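You operate a simulated robot arm through the tools that you are given. There is no shell and no other tool.

The job below is to be done with a simulated robot arm. You get a single attempt, and the scene is never put back.

Task
Swap the empty core on the feeder for the beige tape and feed out 50 mm.
Fine: the core goes in the black tray; set the brake to the colour of the tape before feeding.

It is judged by the outcome, as a careful person would: the job done as asked, and still so three seconds after it is handed in. It fails if anything else is knocked over, pushed out of place, dropped, spilled or broken.

Robot
A 6-joint arm with a two-finger gripper, fixed in place. Base frame: the origin is on the floor under the middle of its stand, x ahead of it, y to its left, z up; the work surface is at about z = 951. Readings come in mm, degrees, newtons and seconds.
It reaches about 1572 mm from its shoulder. Its first joint turns from -166.0 to 166.0 degrees. Payload 2.45 kg.
The TCP is the grasp point between the finger pads, 20 mm short of the fingertips. In the tool frame z runs along the fingers and y along their closing line. The gripper opens to 140 mm; its body begins 168 mm behind the TCP.
Orientation is told as [roll, pitch, yaw] about the base's x, y, z axes, in that order, counted from this pose: with the fingers straight down and closing along the base's y, the tool's x points along the base's -x, its y along +y and its z along -z.

Tools
- The arm moves only by the tool send_rows. Its argument "moves" is text: rows parted by semicolons, each of 7 numbers parted by spaces: the shift along the base's x, y, z in m, then the turn, a rotation vector about the base's x, y, z in rad, then the opening in per cent of the stroke, from 0 (shut) to 100 (fully open). In form: dx dy dz rx ry rz hand; .... A call has 1 to 20 rows; each row is the pose to reach, as a shift and turn from the pose commanded when the call began. Each row takes 0.2 s and may step no farther than 50 mm and 8.6 degrees from the row before; otherwise, or with a gripper value out of range, the whole call is refused. A pose out of reach is approached as far as the arm can. The call stops where the force on the tool passes 40 N (or 10 N more than at its start, if that is more) or the arm is blocked; 0.2 s more then pass. Each finger travels about 45 mm/s and halts on what it meets, pressing with about 42 N; the grip force reading is that of the motor and also rises with nothing between the fingers. The clock runs only during rows and for 0.2 s after the last one: add rows that repeat a pose to give the fingers time. The reply holds the time, the measured pose of the TCP, the force on the tool along the base axes, the opening and the grip force, in the units named above and with some noise, with the torque about the TCP (base axes, N m) and any sound that the robot's microphone picked up.
- Cameras (640 x 400 px; columns grow to the right, rows downward): "scene" is fixed at [60.5, -657.3, 1693.8]; the picture's right is [0.65, -0.76, 0.00], its down [-0.30, -0.26, -0.92] and it looks along [0.70, 0.59, -0.40] (base axes); focal length 338 px, centre (320, 200). "wrist" rides on the gripper at [78, 11, -209] in the tool frame; the picture's right is [-0.14, 0.99, 0.00], its down [-0.92, -0.13, -0.37] and it looks along [-0.37, -0.05, 0.93] (tool axes); focal length 280 px, centre (320, 200). There is no depth. A picture from a camera that has moved, and an enlarged one, comes with that camera's place and axes in the base frame and with its lens. The place of the scene camera against the robot may be out by one fixed shift of up to 18 mm in any direction.
- snapshot(camera): a new picture of that camera. It takes no simulated time.
- zoom(camera, box): a new picture of the part [left, top, right, bottom] of that camera's present view, enlarged. It takes no simulated time.
- sign_off(): hands the job in; it is judged then, once.

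Nothing tells you positions but the pictures and the camera data. Unless the task says otherwise, let go and move clear before handing in.

The tools are called after ">>>" by a JSON object that holds its "api" and its "payload". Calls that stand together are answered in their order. send_rows: Moves the arm, as the interface text tells. Its arguments: {"type":"object","properties":{"moves":{"type":"string"}},"required":["moves"]} The other tools are called the same way: snapshot (camera) takes a picture; zoom (camera, box) takes an enlarged picture of a part of a camera's view; sign_off () hands the job in.

At the start:

```text
time: 0.0
eef_pos: [762.1, 126.5, 1268.4]
tcp_rot: [0.0, 0.0, 0.0]
force: [-0.6, 0.1, -0.7]
torque: [-0.04, 0.01, 0.02]
width: 140.1
gripper_force: 0.0
```

scene: 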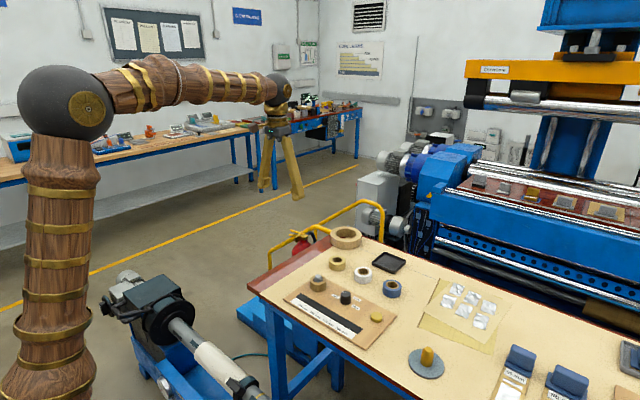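
wrist: 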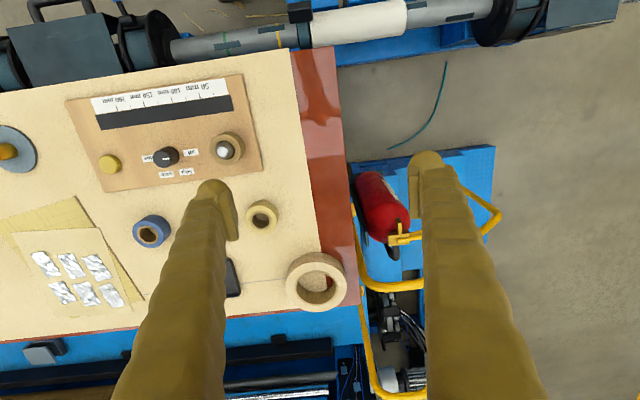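

I see a table with a feeder board (with a core on a spindle, a dial and a yellow knob), several tape rolls and a black tray. I'll zoom in to read the details before moving anything.

>>> {"api": "zoom", "payload": {"camera": "scene", "box": [280, 220, 410, 350]}}

>>> {"api": "zoom", "payload": {"camera": "wrist", "box": [60, 60, 270, 200]}}

>>> {"api": "zoom", "payload": {"camera": "wrist", "box": [120, 180, 360, 330]}}

>>> {"api": "zoom", "payload": {"camera": "scene", "box": [240, 210, 560, 400]}}

```text
3.08 times, centred on (345, 285) of scene
camera zoom: at [60.5, -657.3, 1693.8], right [0.65, -0.76, 0.0], down [-0.3, -0.26, -0.92], along [0.7, 0.59, -0.4], focal length 1040 px, centre (243, -62)
```

zoom: 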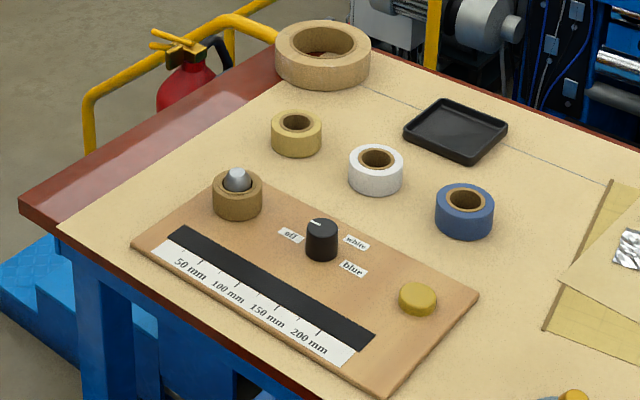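

```text
2.86 times, centred on (165, 130) of wrist
camera zoom: at [683.7, 136.6, 1477.6], right [0.14, 0.99, 0.0], down [0.92, -0.13, 0.37], along [0.37, -0.05, -0.93], focal length 801 px, centre (763, 400)
```

zoom: 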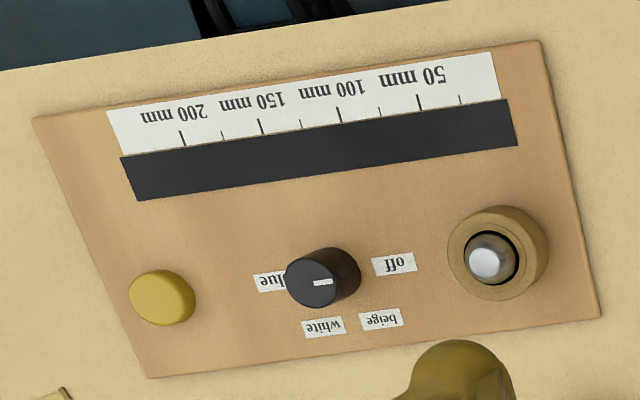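

```text
2.67 times, centred on (240, 255) of wrist
camera zoom: at [683.7, 136.6, 1477.6], right [0.14, 0.99, 0.0], down [0.92, -0.13, 0.37], along [0.37, -0.05, -0.93], focal length 748 px, centre (533, 53)
```

zoom: 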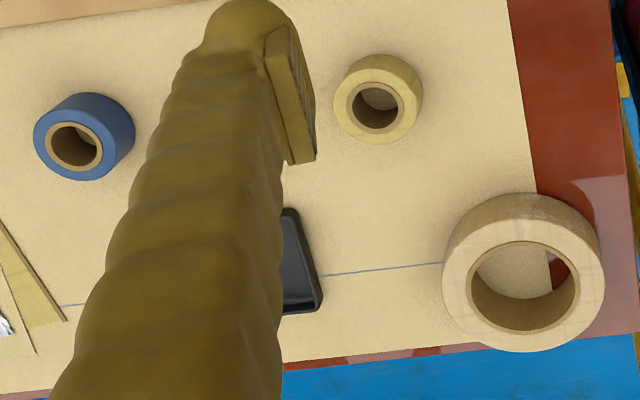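

```text
2.00 times, centred on (400, 305) of scene
camera zoom: at [60.5, -657.3, 1693.8], right [0.65, -0.76, 0.0], down [-0.3, -0.26, -0.92], along [0.7, 0.59, -0.4], focal length 676 px, centre (160, -10)
```

zoom: 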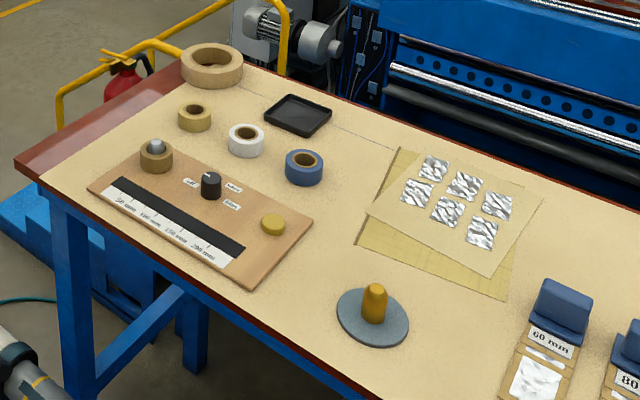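

The feeder board holds an empty core on its spindle, a brake dial with off/beige/white/blue labels, a yellow button and a scale strip. Three small rolls (beige, white, blue), a large tan roll and the black tray lie behind it. I'll move the gripper sideways at the present height for a clear second view to triangulate from.

>>> {"api": "send_rows", "payload": {"moves": "-0.012 -0.038 0 0 0 0 100; -0.024 -0.076 0 0 0 0 100; -0.036 -0.114 0 0 0 0 100; -0.048 -0.152 0 0 0 0 100; -0.06 -0.19 0 0 0 0 100; -0.06 -0.19 0 0 0 0 100"}}

>>> {"api": "snapshot", "payload": {"camera": "wrist"}}

```text
time: 1.4
eef_pos: [700.4, -64.7, 1268.2]
tcp_rot: [0.0, 0.0, 0.0]
force: [-0.3, 0.3, 0.4]
torque: [-0.05, -0.07, 0.03]
width: 139.9
gripper_force: 0.0
```

```text
taken
camera wrist: at [622.7, -53.7, 1478.5], right [0.14, 0.99, 0.0], down [0.92, -0.13, 0.37], along [0.37, -0.05, -0.93], focal length 280 px, centre (320, 200)
```

wrist: 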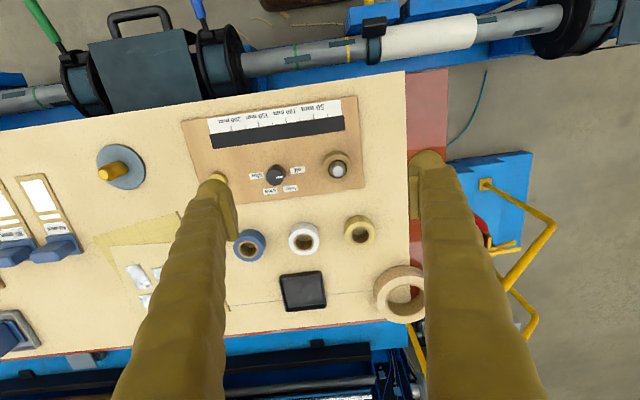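

>>> {"api": "zoom", "payload": {"camera": "wrist", "box": [180, 90, 380, 215]}}

>>> {"api": "zoom", "payload": {"camera": "wrist", "box": [220, 200, 430, 331]}}

```text
3.20 times, centred on (280, 152) of wrist
camera zoom: at [622.7, -53.7, 1478.5], right [0.14, 0.99, 0.0], down [0.92, -0.13, 0.37], along [0.37, -0.05, -0.93], focal length 897 px, centre (448, 352)
```

zoom: 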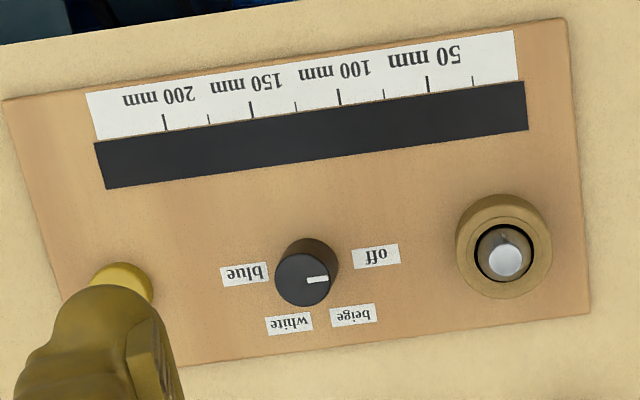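

```text
3.05 times, centred on (325, 266) of wrist
camera zoom: at [622.7, -53.7, 1478.5], right [0.14, 0.99, 0.0], down [0.92, -0.13, 0.37], along [0.37, -0.05, -0.93], focal length 854 px, centre (305, 0)
```

zoom: 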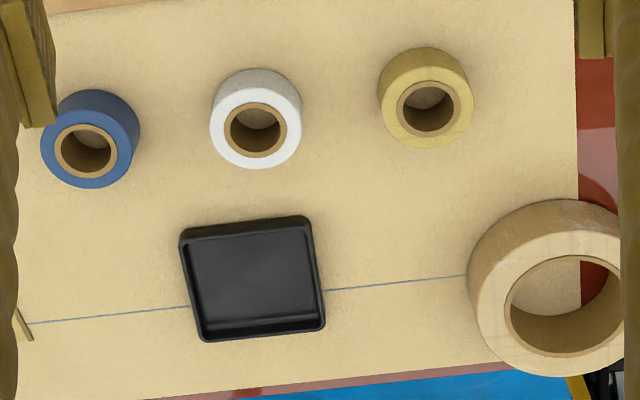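

The second view puts the spindle and core at about (764, -41) with the core's top near z 981, and the dial points at "off". Before going down I'll look closely at the finger shape and the tray.

>>> {"api": "zoom", "payload": {"camera": "scene", "box": [240, 80, 360, 210]}}

>>> {"api": "zoom", "payload": {"camera": "scene", "box": [300, 225, 410, 300]}}

>>> {"api": "zoom", "payload": {"camera": "scene", "box": [300, 265, 400, 335]}}

```text
3.08 times, centred on (300, 145) of scene
camera zoom: at [60.5, -657.3, 1693.8], right [0.65, -0.76, 0.0], down [-0.3, -0.26, -0.92], along [0.7, 0.59, -0.4], focal length 1040 px, centre (382, 369)
```

zoom: 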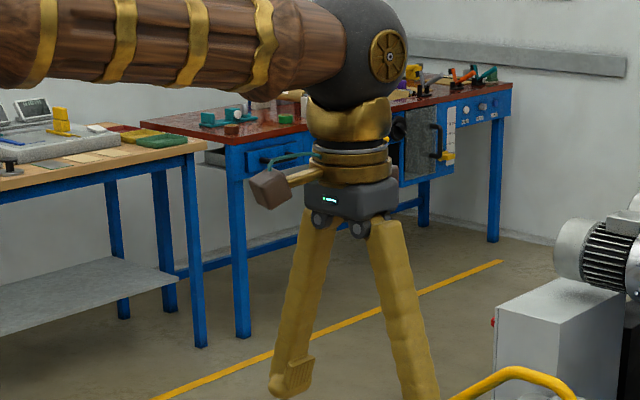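

```text
5.33 times, centred on (355, 262) of scene
camera zoom: at [60.5, -657.3, 1693.8], right [0.65, -0.76, 0.0], down [-0.3, -0.26, -0.92], along [0.7, 0.59, -0.4], focal length 1803 px, centre (133, -133)
```

zoom: 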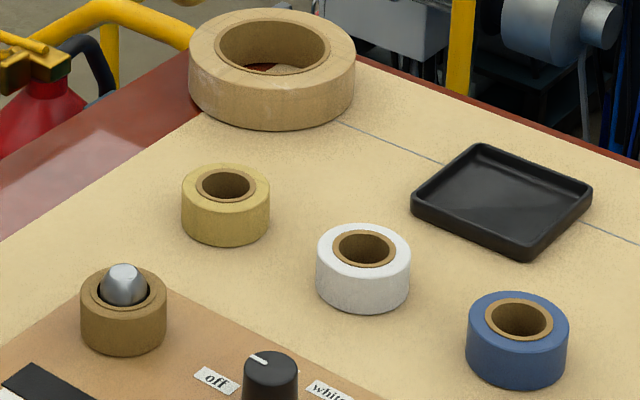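

```text
5.71 times, centred on (350, 300) of scene
camera zoom: at [60.5, -657.3, 1693.8], right [0.65, -0.76, 0.0], down [-0.3, -0.26, -0.92], along [0.7, 0.59, -0.4], focal length 1931 px, centre (149, -371)
```

zoom: 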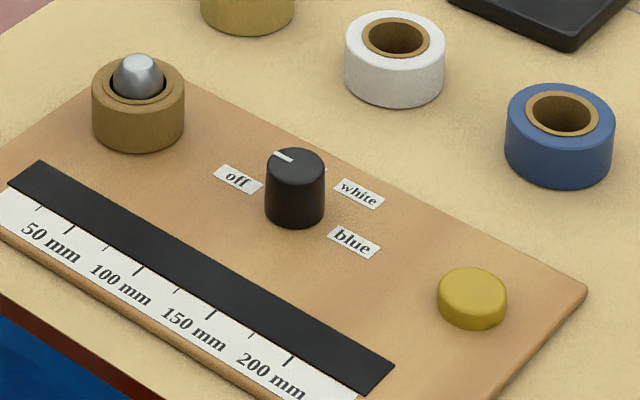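

The fingers are thick and taper to pads; the core is about 54 mm across and 24 mm tall, and the knob about 33 mm across and 30 mm tall. I'll come down above the core, tips still well clear of the spindle, and look again.

>>> {"api": "send_rows", "payload": {"moves": "0.0125 0.0045 -0.036 0 0 0 100; 0.025 0.009 -0.072 0 0 0 100; 0.0375 0.0135 -0.108 0 0 0 100; 0.05 0.018 -0.144 0 0 0 100; 0.062 0.0225 -0.178 0 0 0 100; 0.062 0.0225 -0.178 0 0 0 60; 0.062 0.0225 -0.178 0 0 0 60; 0.062 0.0225 -0.178 0 0 0 60; 0.062 0.0225 -0.178 0 0 0 60"}}

>>> {"api": "snapshot", "payload": {"camera": "wrist"}}

>>> {"api": "snapshot", "payload": {"camera": "scene"}}

```text
time: 3.4
eef_pos: [762.1, -40.6, 1089.7]
tcp_rot: [0.1, 0.0, 0.0]
force: [0.2, -0.2, -0.6]
torque: [0.02, -0.02, -0.01]
width: 84.1
gripper_force: 0.0
```

```text
taken
camera wrist: at [683.3, -30.7, 1298.8], right [0.14, 0.99, 0.0], down [0.92, -0.13, 0.37], along [0.37, -0.05, -0.93], focal length 280 px, centre (320, 200)
```

wrist: 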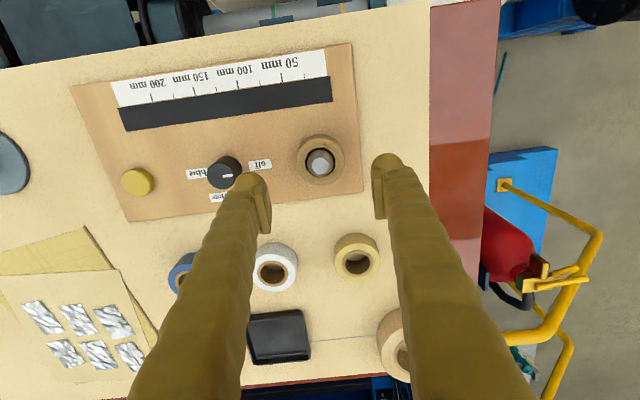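

```text
taken
```

scene: 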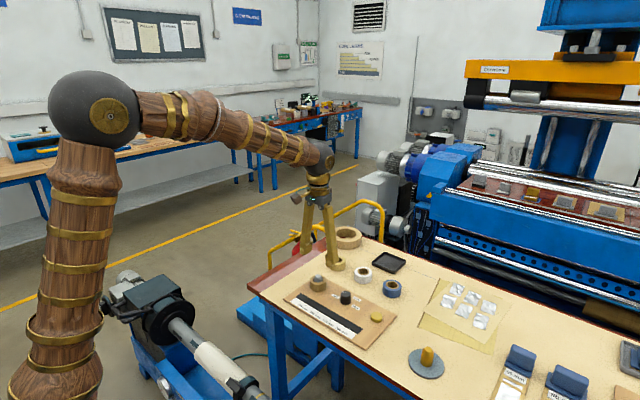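

The gripper is now above the core, but the core sits a little left of and in front of the grip point. I'll zoom in to measure the offsets.

>>> {"api": "zoom", "payload": {"camera": "wrist", "box": [180, 110, 420, 260]}}

>>> {"api": "zoom", "payload": {"camera": "scene", "box": [270, 190, 400, 310]}}

```text
2.67 times, centred on (300, 185) of wrist
camera zoom: at [683.3, -30.7, 1298.8], right [0.14, 0.99, 0.0], down [0.92, -0.13, 0.37], along [0.37, -0.05, -0.93], focal length 748 px, centre (373, 240)
```

zoom: 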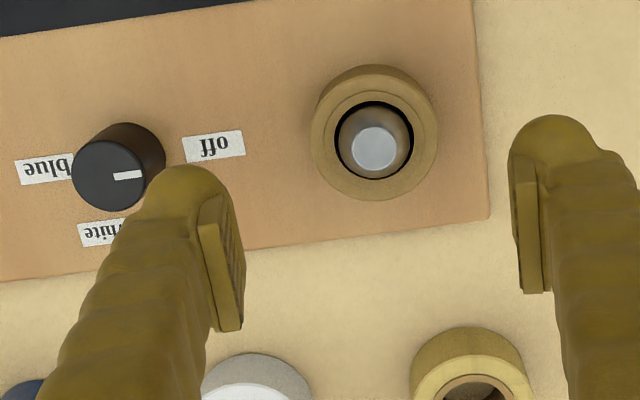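

```text
3.33 times, centred on (335, 250) of scene
camera zoom: at [60.5, -657.3, 1693.8], right [0.65, -0.76, 0.0], down [-0.3, -0.26, -0.92], along [0.7, 0.59, -0.4], focal length 1127 px, centre (270, 33)
```

zoom: 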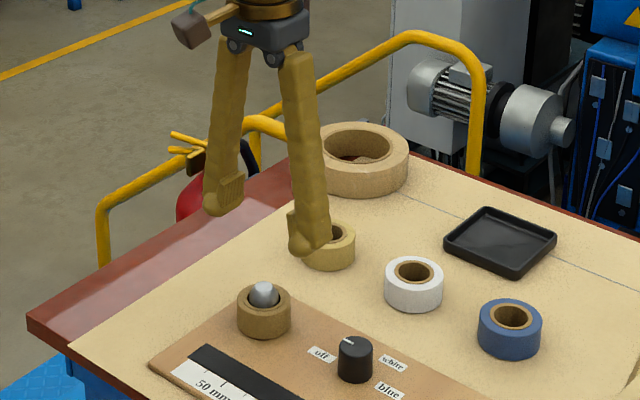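

The core centres at about (764, -41.5), almost under the grip point. I'll lower to just above the core's top and check the height from the side.

>>> {"api": "send_rows", "payload": {"moves": "0.001 -0.0006 -0.03 0 0 0 60; 0.001 -0.0006 -0.06 0 0 0 60; 0.001 -0.0006 -0.08 0 0 0 60; 0.001 -0.0006 -0.08 0 0 0 60"}}

>>> {"api": "zoom", "payload": {"camera": "scene", "box": [270, 220, 390, 310]}}

>>> {"api": "zoom", "payload": {"camera": "wrist", "box": [180, 110, 460, 290]}}

```text
time: 4.4
eef_pos: [763.7, -41.9, 1008.4]
tcp_rot: [0.0, 0.0, -0.1]
force: [-0.7, 0.2, -0.1]
torque: [0.02, -0.01, -0.04]
width: 84.0
gripper_force: 0.0
```

```text
4.44 times, centred on (330, 265) of scene
camera zoom: at [60.5, -657.3, 1693.8], right [0.65, -0.76, 0.0], down [-0.3, -0.26, -0.92], along [0.7, 0.59, -0.4], focal length 1502 px, centre (276, -89)
```

zoom: 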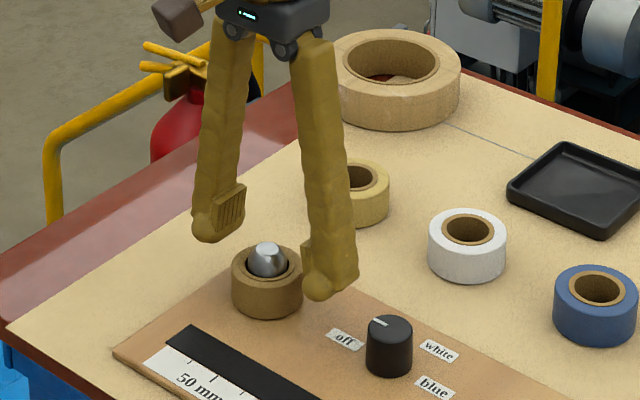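

```text
2.22 times, centred on (320, 200) of wrist
camera zoom: at [686.2, -31.5, 1218.6], right [0.14, 0.99, 0.0], down [0.92, -0.13, 0.37], along [0.37, -0.05, -0.93], focal length 623 px, centre (320, 200)
```

zoom: 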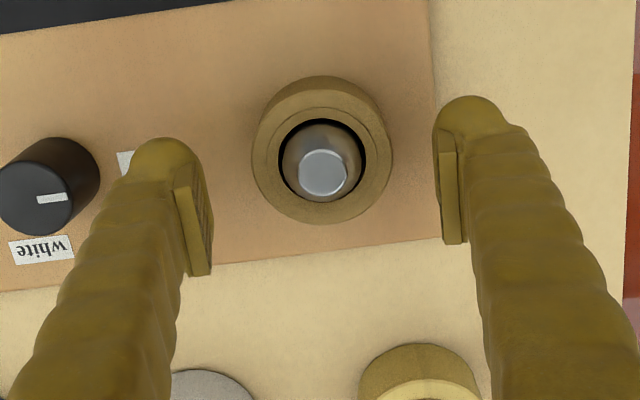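

The fingers clear the knob by about 20 mm. My estimates of the core's top height differ (981 to 991), so before gripping I'll back up and take a sideways view for better parallax.

>>> {"api": "send_rows", "payload": {"moves": "0 0 0.04 0 0 0 60; 0 0.02 0.08 0 0 0 60; 0 0.065 0.08 0 0 0 60; 0 0.11 0.08 0 0 0 60; 0 0.11 0.08 0 0 0 60; 0 0.11 0.08 0 0 0 60"}}

>>> {"api": "snapshot", "payload": {"camera": "wrist"}}

>>> {"api": "zoom", "payload": {"camera": "wrist", "box": [160, 120, 240, 170]}}

```text
time: 5.8
eef_pos: [762.3, 66.1, 1089.8]
tcp_rot: [0.0, 0.0, 0.0]
force: [-0.1, -0.6, 0.0]
torque: [-0.04, -0.03, -0.03]
width: 84.0
gripper_force: 0.0
```

```text
taken
camera wrist: at [685.0, 77.3, 1299.2], right [0.14, 0.99, 0.0], down [0.92, -0.13, 0.37], along [0.37, -0.05, -0.93], focal length 280 px, centre (320, 200)
```

wrist: 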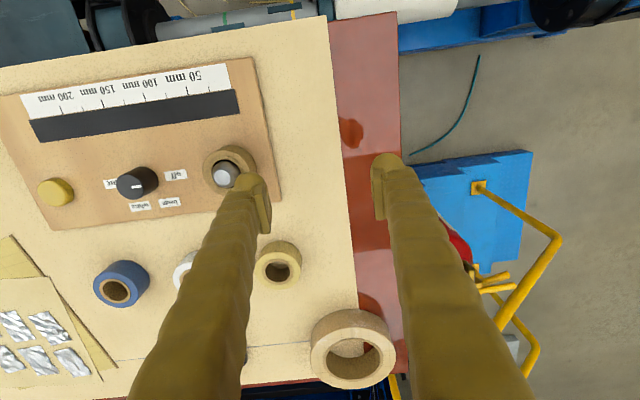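

```text
8.00 times, centred on (200, 145) of wrist
camera zoom: at [685.0, 77.3, 1299.2], right [0.14, 0.99, 0.0], down [0.92, -0.13, 0.37], along [0.37, -0.05, -0.93], focal length 2243 px, centre (1280, 640)
```

zoom: 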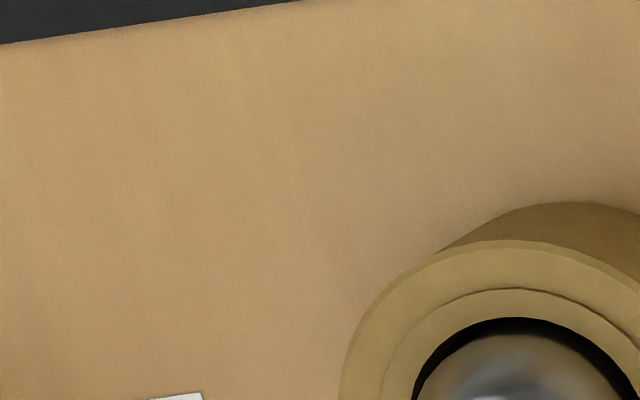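

I can see the core and the knob from the side here. I'll zoom tightly on both to fix their heights.

>>> {"api": "zoom", "payload": {"camera": "wrist", "box": [190, 140, 270, 190]}}

>>> {"api": "zoom", "payload": {"camera": "wrist", "box": [100, 160, 196, 220]}}

>>> {"api": "zoom", "payload": {"camera": "wrist", "box": [240, 235, 320, 285]}}

>>> {"api": "zoom", "payload": {"camera": "wrist", "box": [30, 170, 110, 220]}}

```text
8.00 times, centred on (230, 165) of wrist
camera zoom: at [685.0, 77.3, 1299.2], right [0.14, 0.99, 0.0], down [0.92, -0.13, 0.37], along [0.37, -0.05, -0.93], focal length 2243 px, centre (1040, 480)
```

zoom: 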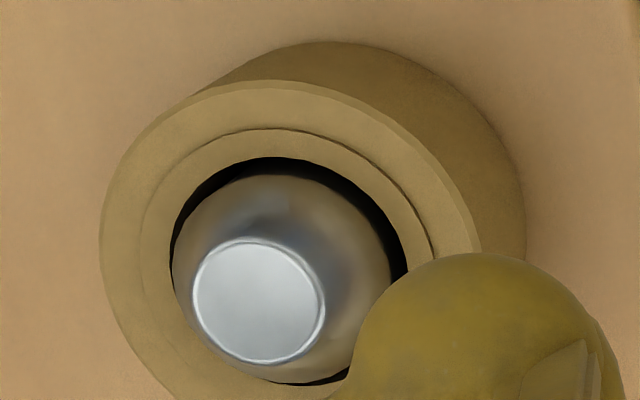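

```text
6.67 times, centred on (148, 190) of wrist
camera zoom: at [685.0, 77.3, 1299.2], right [0.14, 0.99, 0.0], down [0.92, -0.13, 0.37], along [0.37, -0.05, -0.93], focal length 1869 px, centre (1467, 267)
```

zoom: 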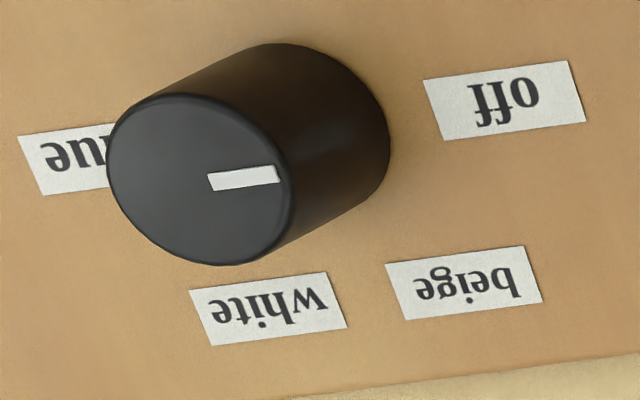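

```text
8.00 times, centred on (280, 260) of wrist
camera zoom: at [685.0, 77.3, 1299.2], right [0.14, 0.99, 0.0], down [0.92, -0.13, 0.37], along [0.37, -0.05, -0.93], focal length 2243 px, centre (640, -280)
```

zoom: 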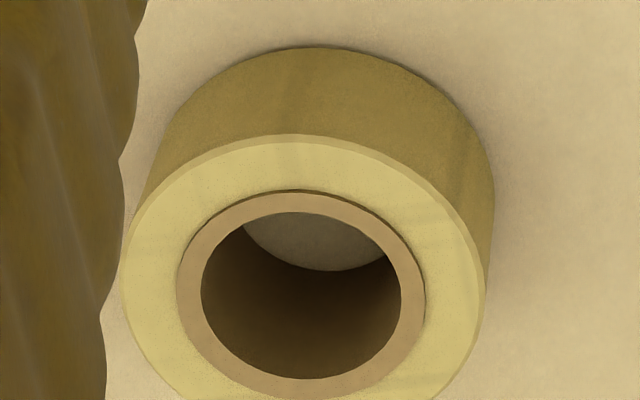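

```text
8.00 times, centred on (70, 195) of wrist
camera zoom: at [685.0, 77.3, 1299.2], right [0.14, 0.99, 0.0], down [0.92, -0.13, 0.37], along [0.37, -0.05, -0.93], focal length 2243 px, centre (2320, 240)
```

zoom: 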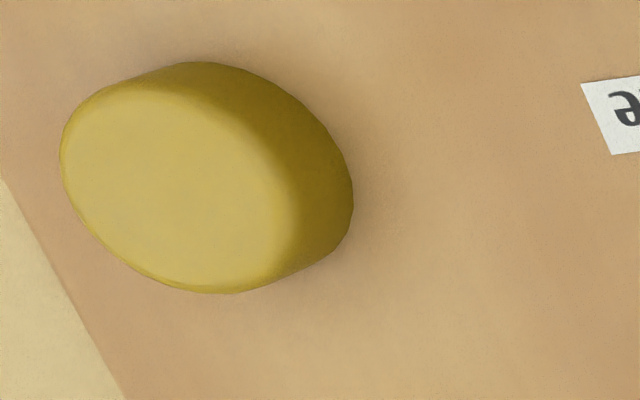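

The core's top is at about z 988 with the board at 960, so it is 28 mm tall. It centres at (761.7, -41.4), the knob is near (761, -155), and the beige roll near (910, -13) with its top at 979. I'll go back over the core, come down to z 990 and check before closing.

>>> {"api": "send_rows", "payload": {"moves": "-0.001 -0.045 0 0 0 0 60; -0.002 -0.09 0 0 0 0 60; -0.002 -0.1094 0 0 0 0 60; -0.002 -0.1094 -0.035 0 0 0 60; -0.002 -0.1094 -0.065 0 0 0 60; -0.002 -0.1094 -0.085 0 0 0 60; -0.002 -0.1094 -0.1 0 0 0 60; -0.002 -0.1094 -0.1 0 0 0 60"}}

>>> {"api": "zoom", "payload": {"camera": "scene", "box": [270, 230, 390, 310]}}

>>> {"api": "zoom", "payload": {"camera": "wrist", "box": [200, 110, 440, 260]}}

```text
time: 7.6
eef_pos: [762.3, -41.8, 989.3]
tcp_rot: [0.0, 0.0, 0.0]
force: [0.2, 0.4, 0.1]
torque: [-0.01, 0.01, 0.01]
width: 83.8
gripper_force: 0.0
```

```text
5.00 times, centred on (330, 270) of scene
camera zoom: at [60.5, -657.3, 1693.8], right [0.65, -0.76, 0.0], down [-0.3, -0.26, -0.92], along [0.7, 0.59, -0.4], focal length 1690 px, centre (270, -150)
```

zoom: 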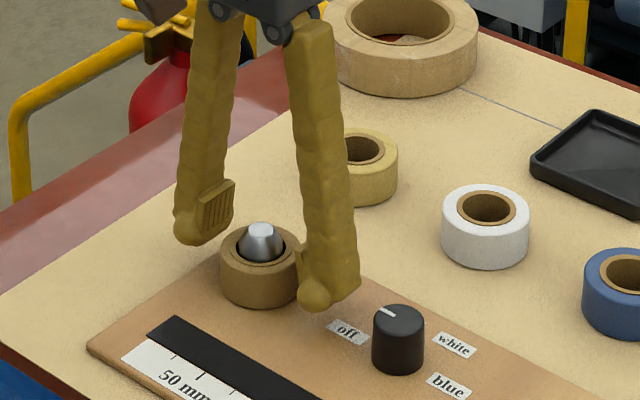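

```text
2.67 times, centred on (320, 185) of wrist
camera zoom: at [684.4, -30.8, 1200.7], right [0.14, 0.99, 0.0], down [0.92, -0.13, 0.37], along [0.37, -0.05, -0.93], focal length 748 px, centre (320, 240)
```

zoom: 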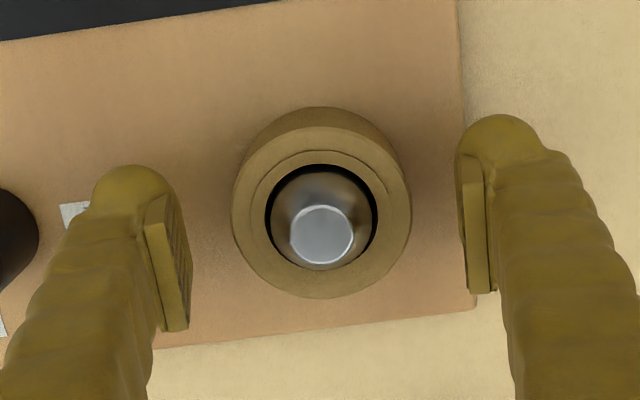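

The core is centred between the open fingers with tips about 9 mm above the board. I'll nudge 2 mm back and close on it.

>>> {"api": "send_rows", "payload": {"moves": "-0.002 0 0 0 0 0 60; -0.002 0 0 0 0 0 45; -0.002 0 0 0 0 0 30; -0.002 0 0 0 0 0 20; -0.002 0 0 0 0 0 20; -0.002 0 0 0 0 0 20"}}

>>> {"api": "zoom", "payload": {"camera": "wrist", "box": [200, 110, 440, 260]}}

```text
time: 9.0
eef_pos: [760.7, -41.2, 990.3]
tcp_rot: [0.0, -0.1, 0.0]
force: [1.0, -0.3, 0.2]
torque: [0.0, -0.02, 0.0]
width: 52.7
gripper_force: 42.2
```

```text
2.67 times, centred on (320, 185) of wrist
camera zoom: at [682.3, -30.6, 1200.2], right [0.14, 0.99, 0.0], down [0.92, -0.13, 0.37], along [0.37, -0.05, -0.93], focal length 748 px, centre (320, 240)
```

zoom: 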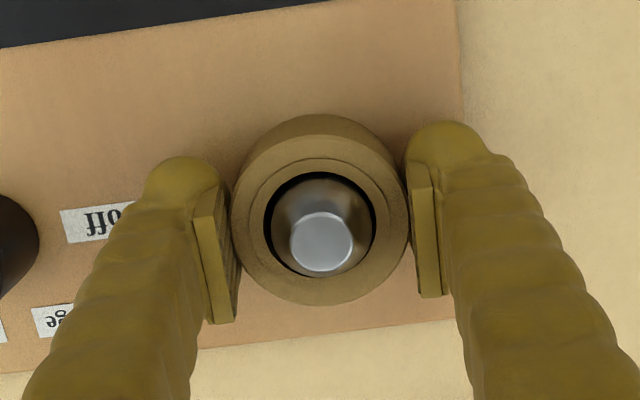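

The core is gripped at 52.7 mm with full force. I'll lift straight up off the spindle, gently at first.

>>> {"api": "send_rows", "payload": {"moves": "0 0 0.005 0 0 0 20; 0 0 0.015 0 0 0 20; 0 0 0.027 0 0 0 20; 0 0 0.04 0 0 0 20; 0 0 0.055 0 0 0 20; 0 0 0.075 0 0 0 20; 0 0 0.1 0 0 0 20; 0 0 0.12 0 0 0 20; 0 0 0.12 0 0 0 20"}}

>>> {"api": "snapshot", "payload": {"camera": "wrist"}}

>>> {"api": "zoom", "payload": {"camera": "scene", "box": [270, 190, 430, 310]}}

```text
time: 11.0
eef_pos: [761.9, -41.3, 1109.9]
tcp_rot: [0.0, 0.0, 0.0]
force: [0.0, -1.0, -0.1]
torque: [-0.02, -0.01, -0.05]
width: 52.4
gripper_force: 41.5
```

```text
taken
camera wrist: at [684.0, -31.4, 1320.2], right [0.14, 0.99, 0.0], down [0.92, -0.13, 0.37], along [0.37, -0.05, -0.93], focal length 280 px, centre (320, 200)
```

wrist: 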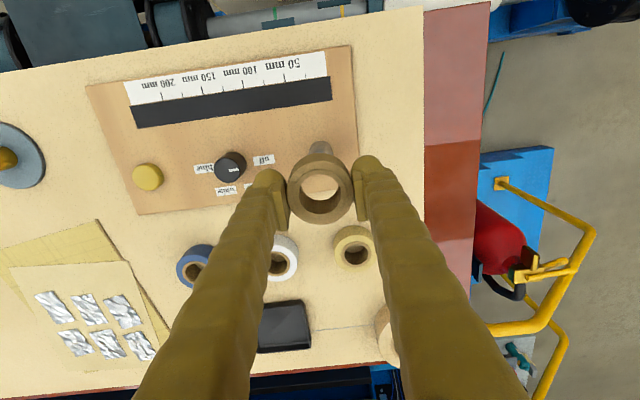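

```text
3.33 times, centred on (350, 250) of scene
camera zoom: at [60.5, -657.3, 1693.8], right [0.65, -0.76, 0.0], down [-0.3, -0.26, -0.92], along [0.7, 0.59, -0.4], focal length 1127 px, centre (220, 33)
```

zoom: 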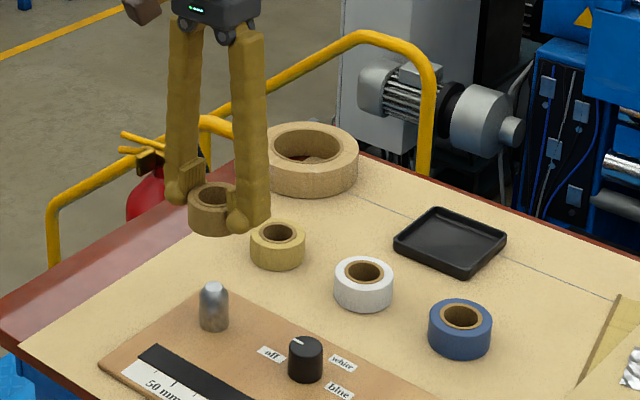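

The core came off cleanly and the bare spindle is visible. I'll carry it at height toward the tray near (1046, -152), stopping short to look.

>>> {"api": "send_rows", "payload": {"moves": "0.03 -0.012 0.02 0 0 0 20; 0.07 -0.025 0.04 0 0 0 20; 0.11 -0.04 0.04 0 0 0 20; 0.15 -0.055 0.04 0 0 0 20; 0.19 -0.07 0.04 0 0 0 20; 0.23 -0.085 0.04 0 0 0 20; 0.25 -0.1 0.04 0 0 0 20; 0.25 -0.1 0.04 0 0 0 20"}}

>>> {"api": "snapshot", "payload": {"camera": "wrist"}}

>>> {"api": "snapshot", "payload": {"camera": "scene"}}

```text
time: 12.8
eef_pos: [1010.6, -143.9, 1151.1]
tcp_rot: [0.0, 0.0, 0.0]
force: [0.1, 0.2, -0.1]
torque: [0.01, 0.0, -0.05]
width: 52.5
gripper_force: 42.4
```

```text
taken
camera wrist: at [933.0, -133.3, 1361.3], right [0.14, 0.99, 0.0], down [0.92, -0.13, 0.37], along [0.37, -0.05, -0.93], focal length 280 px, centre (320, 200)
```

wrist: 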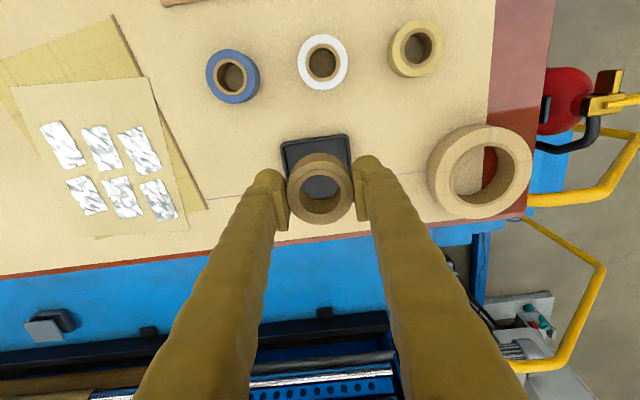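

```text
taken
```

scene: 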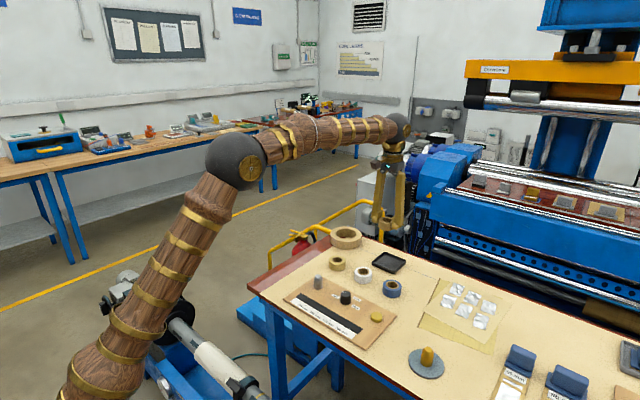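

The tray shows just behind the held core. I'll zoom in to fix its rim corners, and use this view to pin down the rolls as well.

>>> {"api": "zoom", "payload": {"camera": "wrist", "box": [260, 120, 380, 195]}}

>>> {"api": "zoom", "payload": {"camera": "wrist", "box": [370, 10, 466, 70]}}

>>> {"api": "zoom", "payload": {"camera": "scene", "box": [330, 180, 430, 280]}}

```text
5.33 times, centred on (320, 158) of wrist
camera zoom: at [933.0, -133.3, 1361.3], right [0.14, 0.99, 0.0], down [0.92, -0.13, 0.37], along [0.37, -0.05, -0.93], focal length 1495 px, centre (320, 427)
```

zoom: 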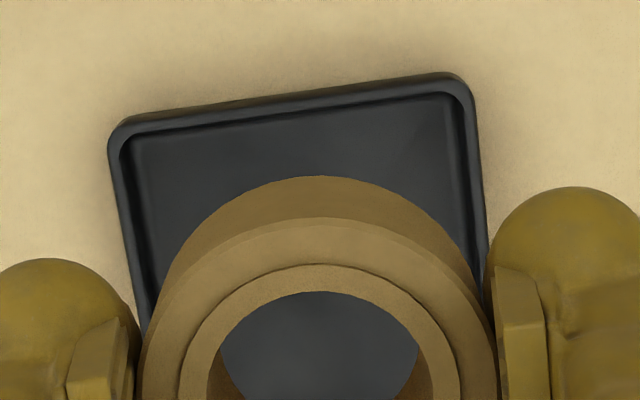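

```text
6.67 times, centred on (418, 40) of wrist
camera zoom: at [933.0, -133.3, 1361.3], right [0.14, 0.99, 0.0], down [0.92, -0.13, 0.37], along [0.37, -0.05, -0.93], focal length 1869 px, centre (-333, 1267)
```

zoom: 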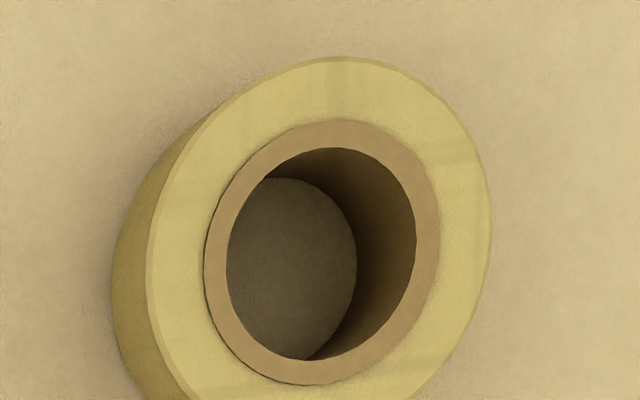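

```text
4.00 times, centred on (380, 230) of scene
camera zoom: at [60.5, -657.3, 1693.8], right [0.65, -0.76, 0.0], down [-0.3, -0.26, -0.92], along [0.7, 0.59, -0.4], focal length 1352 px, centre (80, 80)
```

zoom: 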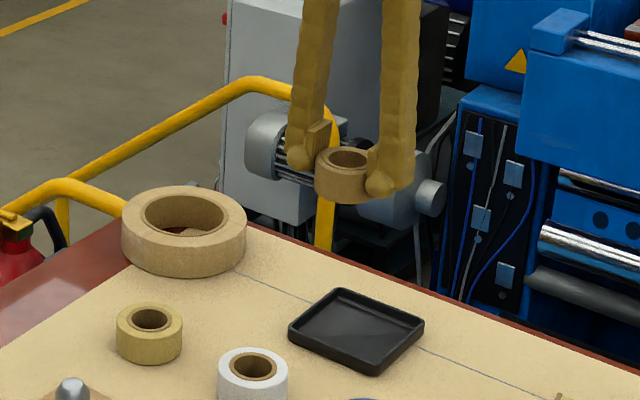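

The tray spans about x 999–1101 and y -200 to -103, with its rim near z 964, so its centre is about (1050, -152). I'll move over it and come down partway, then check.

>>> {"api": "send_rows", "payload": {"moves": "0.02 -0.004 0 0 0 0 20; 0.039 -0.008 0 0 0 0 20; 0.039 -0.008 -0.04 0 0 0 20; 0.039 -0.008 -0.08 0 0 0 20; 0.039 -0.008 -0.12 0 0 0 20; 0.039 -0.008 -0.14 0 0 0 20; 0.039 -0.008 -0.14 0 0 0 20"}}

>>> {"api": "zoom", "payload": {"camera": "wrist", "box": [200, 100, 440, 250]}}

>>> {"api": "zoom", "payload": {"camera": "scene", "box": [340, 210, 440, 280]}}

```text
time: 14.4
eef_pos: [1047.9, -150.6, 1009.6]
tcp_rot: [0.0, 0.0, 0.0]
force: [-0.9, 0.5, -1.1]
torque: [-0.02, -0.02, 0.01]
width: 52.2
gripper_force: 42.1
```

```text
2.67 times, centred on (320, 175) of wrist
camera zoom: at [970.9, -139.6, 1220.5], right [0.14, 0.99, 0.0], down [0.92, -0.13, 0.37], along [0.37, -0.05, -0.93], focal length 748 px, centre (320, 267)
```

zoom: 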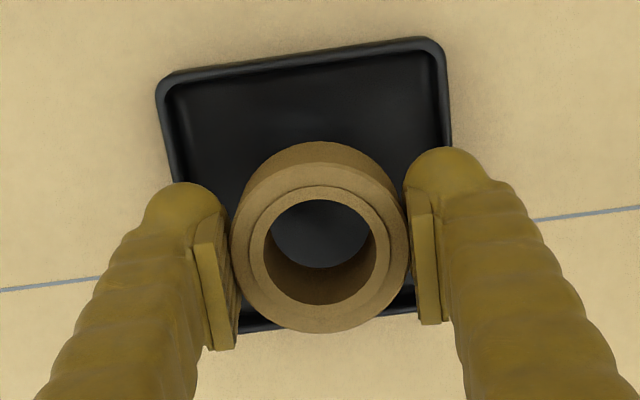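

```text
5.71 times, centred on (390, 245) of scene
camera zoom: at [60.5, -657.3, 1693.8], right [0.65, -0.76, 0.0], down [-0.3, -0.26, -0.92], along [0.7, 0.59, -0.4], focal length 1931 px, centre (-80, -57)
```

zoom: 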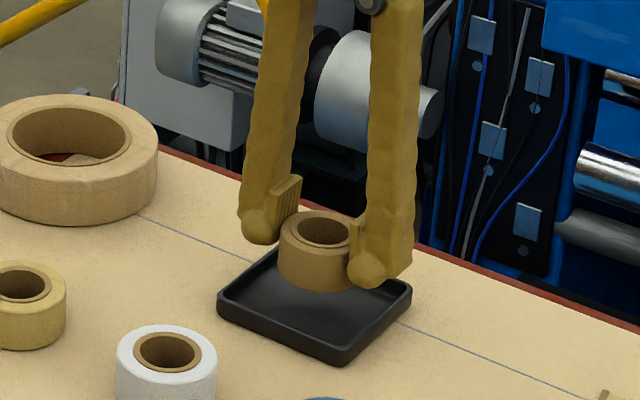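

The core is centred over the tray. I'll lower it slowly until it nearly touches the tray floor, with the tips staying above the rim.

>>> {"api": "send_rows", "payload": {"moves": "0.001 0 -0.006 0 0 0 20; 0.001 0 -0.012 0 0 0 20; 0.001 0 -0.017 0 0 0 20; 0.001 0 -0.02 0 0 0 20; 0.001 0 -0.02 0 0 0 20"}}

>>> {"api": "zoom", "payload": {"camera": "scene", "box": [360, 230, 420, 275]}}

>>> {"api": "zoom", "payload": {"camera": "wrist", "box": [200, 100, 440, 250]}}

```text
time: 15.6
eef_pos: [1051.0, -148.8, 989.4]
tcp_rot: [0.1, 0.0, 0.0]
force: [0.8, 0.4, -1.1]
torque: [0.03, 0.01, 0.05]
width: 52.4
gripper_force: 42.5
```

```text
8.89 times, centred on (390, 252) of scene
camera zoom: at [60.5, -657.3, 1693.8], right [0.65, -0.76, 0.0], down [-0.3, -0.26, -0.92], along [0.7, 0.59, -0.4], focal length 3004 px, centre (-302, -267)
```

zoom: 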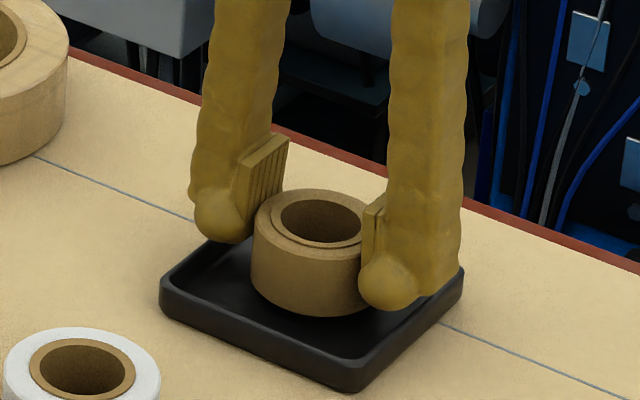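

```text
2.67 times, centred on (320, 175) of wrist
camera zoom: at [972.3, -138.8, 1199.9], right [0.14, 0.99, 0.0], down [0.92, -0.13, 0.37], along [0.37, -0.05, -0.93], focal length 748 px, centre (320, 267)
```

zoom: 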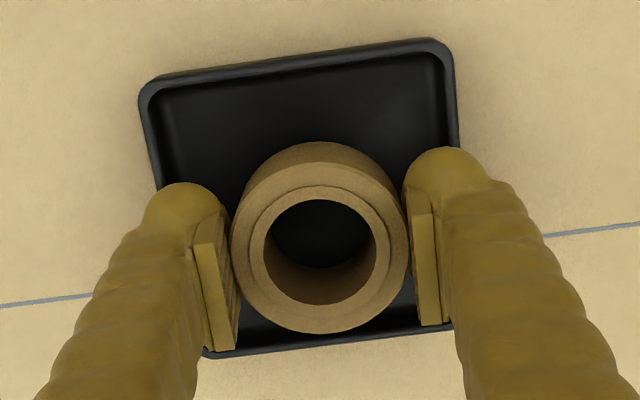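

The core hangs a few millimetres above the tray floor with the fingertips clear of the rim. I'll lower slightly more, then open gradually.

>>> {"api": "send_rows", "payload": {"moves": "0 -0.001 -0.002 0 0 0 20; 0 -0.001 -0.0025 0 0 0 20; 0 -0.001 -0.0025 0 0 0 39; 0 -0.001 -0.0025 0 0 0 42; 0 -0.001 -0.0025 0 0 0 50; 0 -0.001 -0.0025 0 0 0 60; 0 -0.001 -0.0025 0 0 0 60; 0 -0.001 -0.0025 0 0 0 60"}}

>>> {"api": "zoom", "payload": {"camera": "scene", "box": [360, 230, 420, 275]}}

```text
time: 17.4
eef_pos: [1050.9, -150.7, 986.8]
tcp_rot: [0.1, 0.0, -0.1]
force: [-0.5, 0.7, -0.2]
torque: [0.02, 0.01, -0.03]
width: 84.0
gripper_force: 0.0
```

```text
8.89 times, centred on (390, 252) of scene
camera zoom: at [60.5, -657.3, 1693.8], right [0.65, -0.76, 0.0], down [-0.3, -0.26, -0.92], along [0.7, 0.59, -0.4], focal length 3004 px, centre (-302, -267)
```

zoom: 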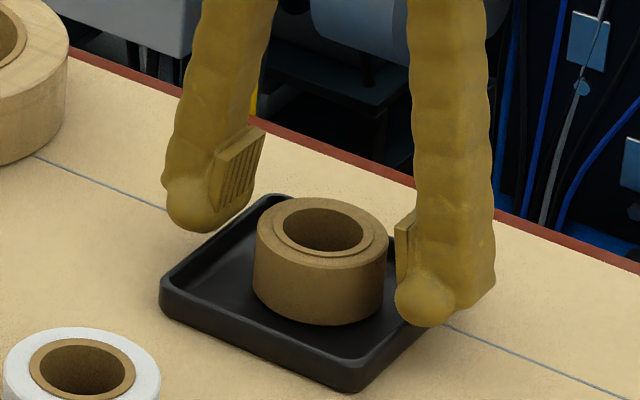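

The core stands in the tray. I'll rise straight up, then travel to above the beige roll at about (907, -12), with its top near z 984.

>>> {"api": "send_rows", "payload": {"moves": "0 0 0.03 0 0 0 60; 0 0 0.07 0 0 0 60; 0 0 0.11 0 0 0 60; -0.03 0.028 0.12 0 0 0 56; -0.06 0.056 0.12 0 0 0 56; -0.09 0.084 0.12 0 0 0 56; -0.12 0.112 0.12 0 0 0 56; -0.144 0.139 0.11 0 0 0 56; -0.144 0.139 0.075 0 0 0 56; -0.144 0.139 0.075 0 0 0 56"}}

>>> {"api": "snapshot", "payload": {"camera": "wrist"}}

>>> {"api": "zoom", "payload": {"camera": "wrist", "box": [220, 120, 420, 245]}}

>>> {"api": "zoom", "payload": {"camera": "scene", "box": [310, 200, 430, 290]}}

```text
time: 19.6
eef_pos: [906.9, -12.8, 1062.4]
tcp_rot: [0.0, 0.0, 0.0]
force: [0.2, -0.6, 0.4]
torque: [0.01, 0.03, -0.01]
width: 78.4
gripper_force: 0.1
```

```text
taken
camera wrist: at [829.0, -2.2, 1272.0], right [0.14, 0.99, 0.0], down [0.92, -0.13, 0.37], along [0.37, -0.05, -0.93], focal length 280 px, centre (320, 200)
```

wrist: 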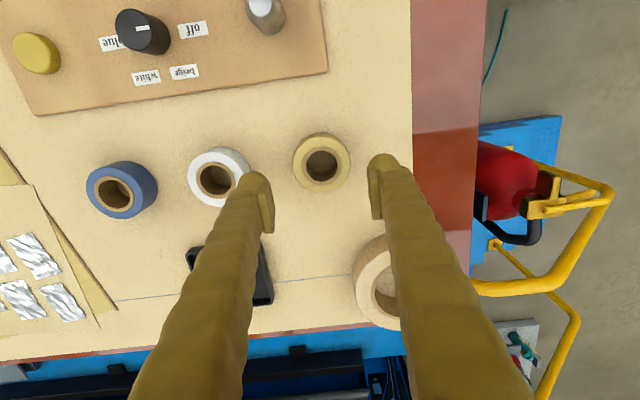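

```text
3.20 times, centred on (320, 182) of wrist
camera zoom: at [829.0, -2.2, 1272.0], right [0.14, 0.99, 0.0], down [0.92, -0.13, 0.37], along [0.37, -0.05, -0.93], focal length 897 px, centre (320, 256)
```

zoom: 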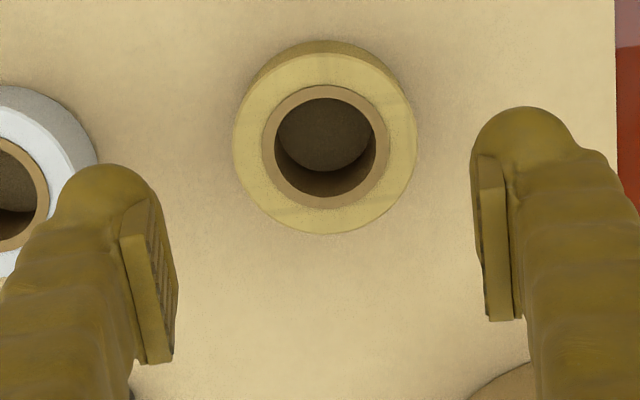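

```text
4.44 times, centred on (370, 245) of scene
camera zoom: at [60.5, -657.3, 1693.8], right [0.65, -0.76, 0.0], down [-0.3, -0.26, -0.92], along [0.7, 0.59, -0.4], focal length 1502 px, centre (98, 0)
```

zoom: 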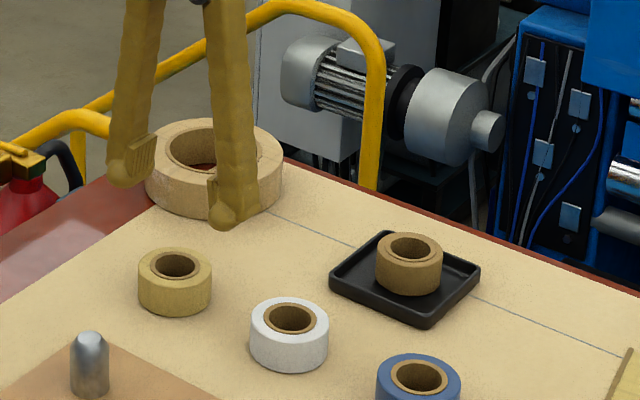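

The beige roll sits at (906, -11.3), clear of the white one. I'll lower around it to z 983 and check.

>>> {"api": "send_rows", "payload": {"moves": "-0.001 0.0015 -0.025 0 0 0 56; -0.001 0.0015 -0.05 0 0 0 56; -0.001 0.0015 -0.07 0 0 0 56; -0.001 0.0015 -0.08 0 0 0 56; -0.001 0.0015 -0.08 0 0 0 56"}}

>>> {"api": "zoom", "payload": {"camera": "wrist", "box": [200, 100, 440, 250]}}

>>> {"api": "zoom", "payload": {"camera": "scene", "box": [310, 220, 390, 280]}}

```text
time: 20.8
eef_pos: [906.1, -8.9, 983.1]
tcp_rot: [0.0, -0.1, 0.0]
force: [0.3, -0.2, 0.0]
torque: [0.01, 0.03, 0.01]
width: 78.5
gripper_force: 0.1
```

```text
2.67 times, centred on (320, 175) of wrist
camera zoom: at [828.3, 1.2, 1193.1], right [0.14, 0.99, 0.0], down [0.92, -0.13, 0.37], along [0.37, -0.05, -0.93], focal length 748 px, centre (320, 267)
```

zoom: 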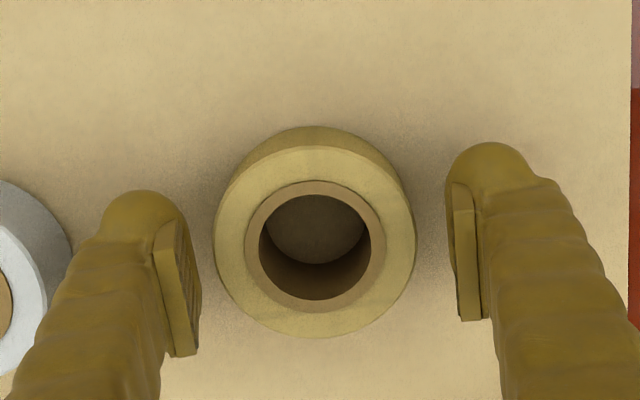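

```text
6.67 times, centred on (350, 250) of scene
camera zoom: at [60.5, -657.3, 1693.8], right [0.65, -0.76, 0.0], down [-0.3, -0.26, -0.92], along [0.7, 0.59, -0.4], focal length 2253 px, centre (120, -133)
```

zoom: 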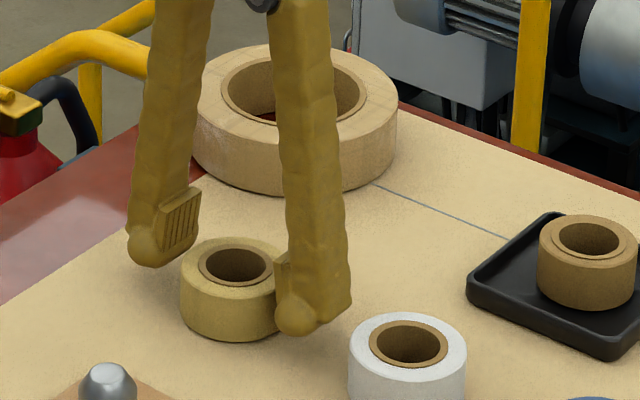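

The fingers surround the roll with tips just above the table. I'll shift 2 mm to centre on it and close.

>>> {"api": "send_rows", "payload": {"moves": "-0.001 -0.002 0 0 0 0 56; -0.001 -0.002 0 0 0 0 48; -0.001 -0.002 0 0 0 0 38; -0.001 -0.002 0 0 0 0 25; -0.001 -0.002 0 0 0 0 25; -0.001 -0.002 0 0 0 0 25"}}

>>> {"api": "zoom", "payload": {"camera": "wrist", "box": [200, 100, 440, 250]}}

>>> {"api": "zoom", "payload": {"camera": "scene", "box": [310, 220, 390, 280]}}

```text
time: 22.2
eef_pos: [905.9, -11.0, 982.8]
tcp_rot: [0.1, 0.0, 0.0]
force: [0.0, 0.7, -0.3]
torque: [-0.02, 0.0, -0.03]
width: 60.5
gripper_force: 41.5
```

```text
2.67 times, centred on (320, 175) of wrist
camera zoom: at [827.2, -1.0, 1193.0], right [0.14, 0.99, 0.0], down [0.92, -0.13, 0.37], along [0.37, -0.05, -0.93], focal length 748 px, centre (320, 267)
```

zoom: 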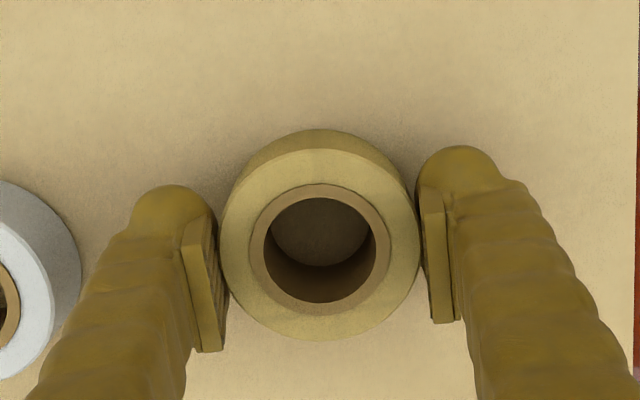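

```text
6.67 times, centred on (350, 250) of scene
camera zoom: at [60.5, -657.3, 1693.8], right [0.65, -0.76, 0.0], down [-0.3, -0.26, -0.92], along [0.7, 0.59, -0.4], focal length 2253 px, centre (120, -133)
```

zoom: 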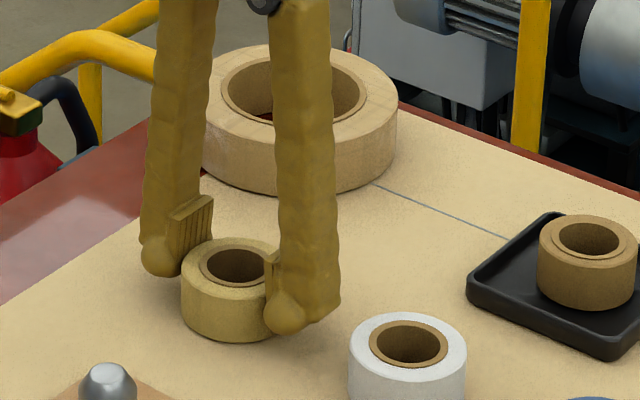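

The roll is gripped at 60.5 mm and centred. I'll lift it straight up and carry it to above the spindle, which I take to be at (761, -41) with its tip near z 1005.

>>> {"api": "send_rows", "payload": {"moves": "0 0 0.01 0 0 0 25; 0 0 0.04 0 0 0 25; 0 0 0.08 0 0 0 25; 0 0 0.12 0 0 0 25; -0.035 -0.0075 0.125 0 0 0 25; -0.07 -0.015 0.125 0 0 0 25; -0.105 -0.0225 0.125 0 0 0 25; -0.143 -0.0297 0.12 0 0 0 25; -0.143 -0.0297 0.1 0 0 0 25; -0.143 -0.0297 0.085 0 0 0 25; -0.143 -0.0297 0.085 0 0 0 25"}}

>>> {"api": "zoom", "payload": {"camera": "wrist", "box": [200, 100, 440, 250]}}

>>> {"api": "zoom", "payload": {"camera": "scene", "box": [280, 220, 380, 300]}}

```text
time: 24.6
eef_pos: [760.7, -40.3, 1065.2]
tcp_rot: [0.0, 0.0, -0.1]
force: [0.3, 0.0, -0.7]
torque: [0.0, 0.02, 0.0]
width: 60.6
gripper_force: 41.7
```

```text
2.67 times, centred on (320, 175) of wrist
camera zoom: at [683.0, -30.6, 1275.7], right [0.14, 0.99, 0.0], down [0.92, -0.13, 0.37], along [0.37, -0.05, -0.93], focal length 748 px, centre (320, 267)
```

zoom: 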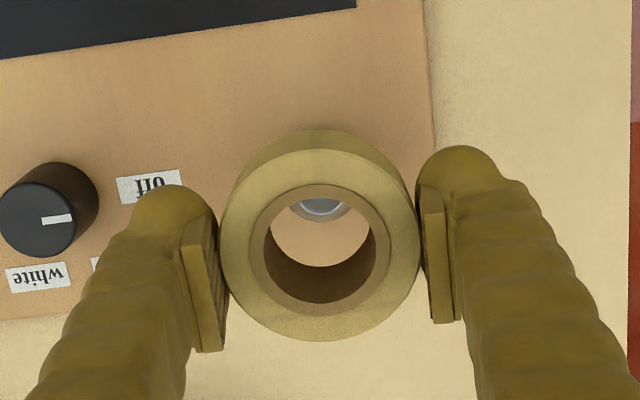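

```text
5.00 times, centred on (330, 260) of scene
camera zoom: at [60.5, -657.3, 1693.8], right [0.65, -0.76, 0.0], down [-0.3, -0.26, -0.92], along [0.7, 0.59, -0.4], focal length 1690 px, centre (270, -100)
```

zoom: 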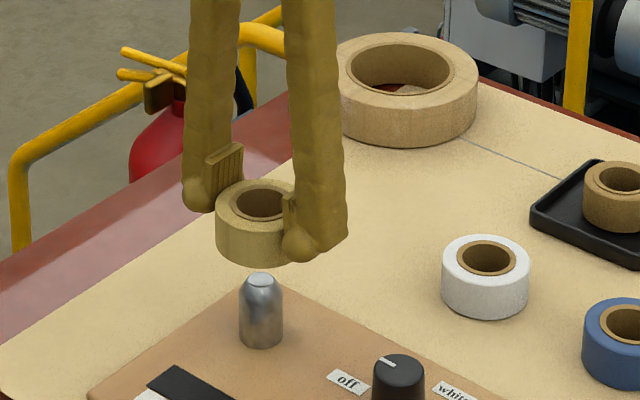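

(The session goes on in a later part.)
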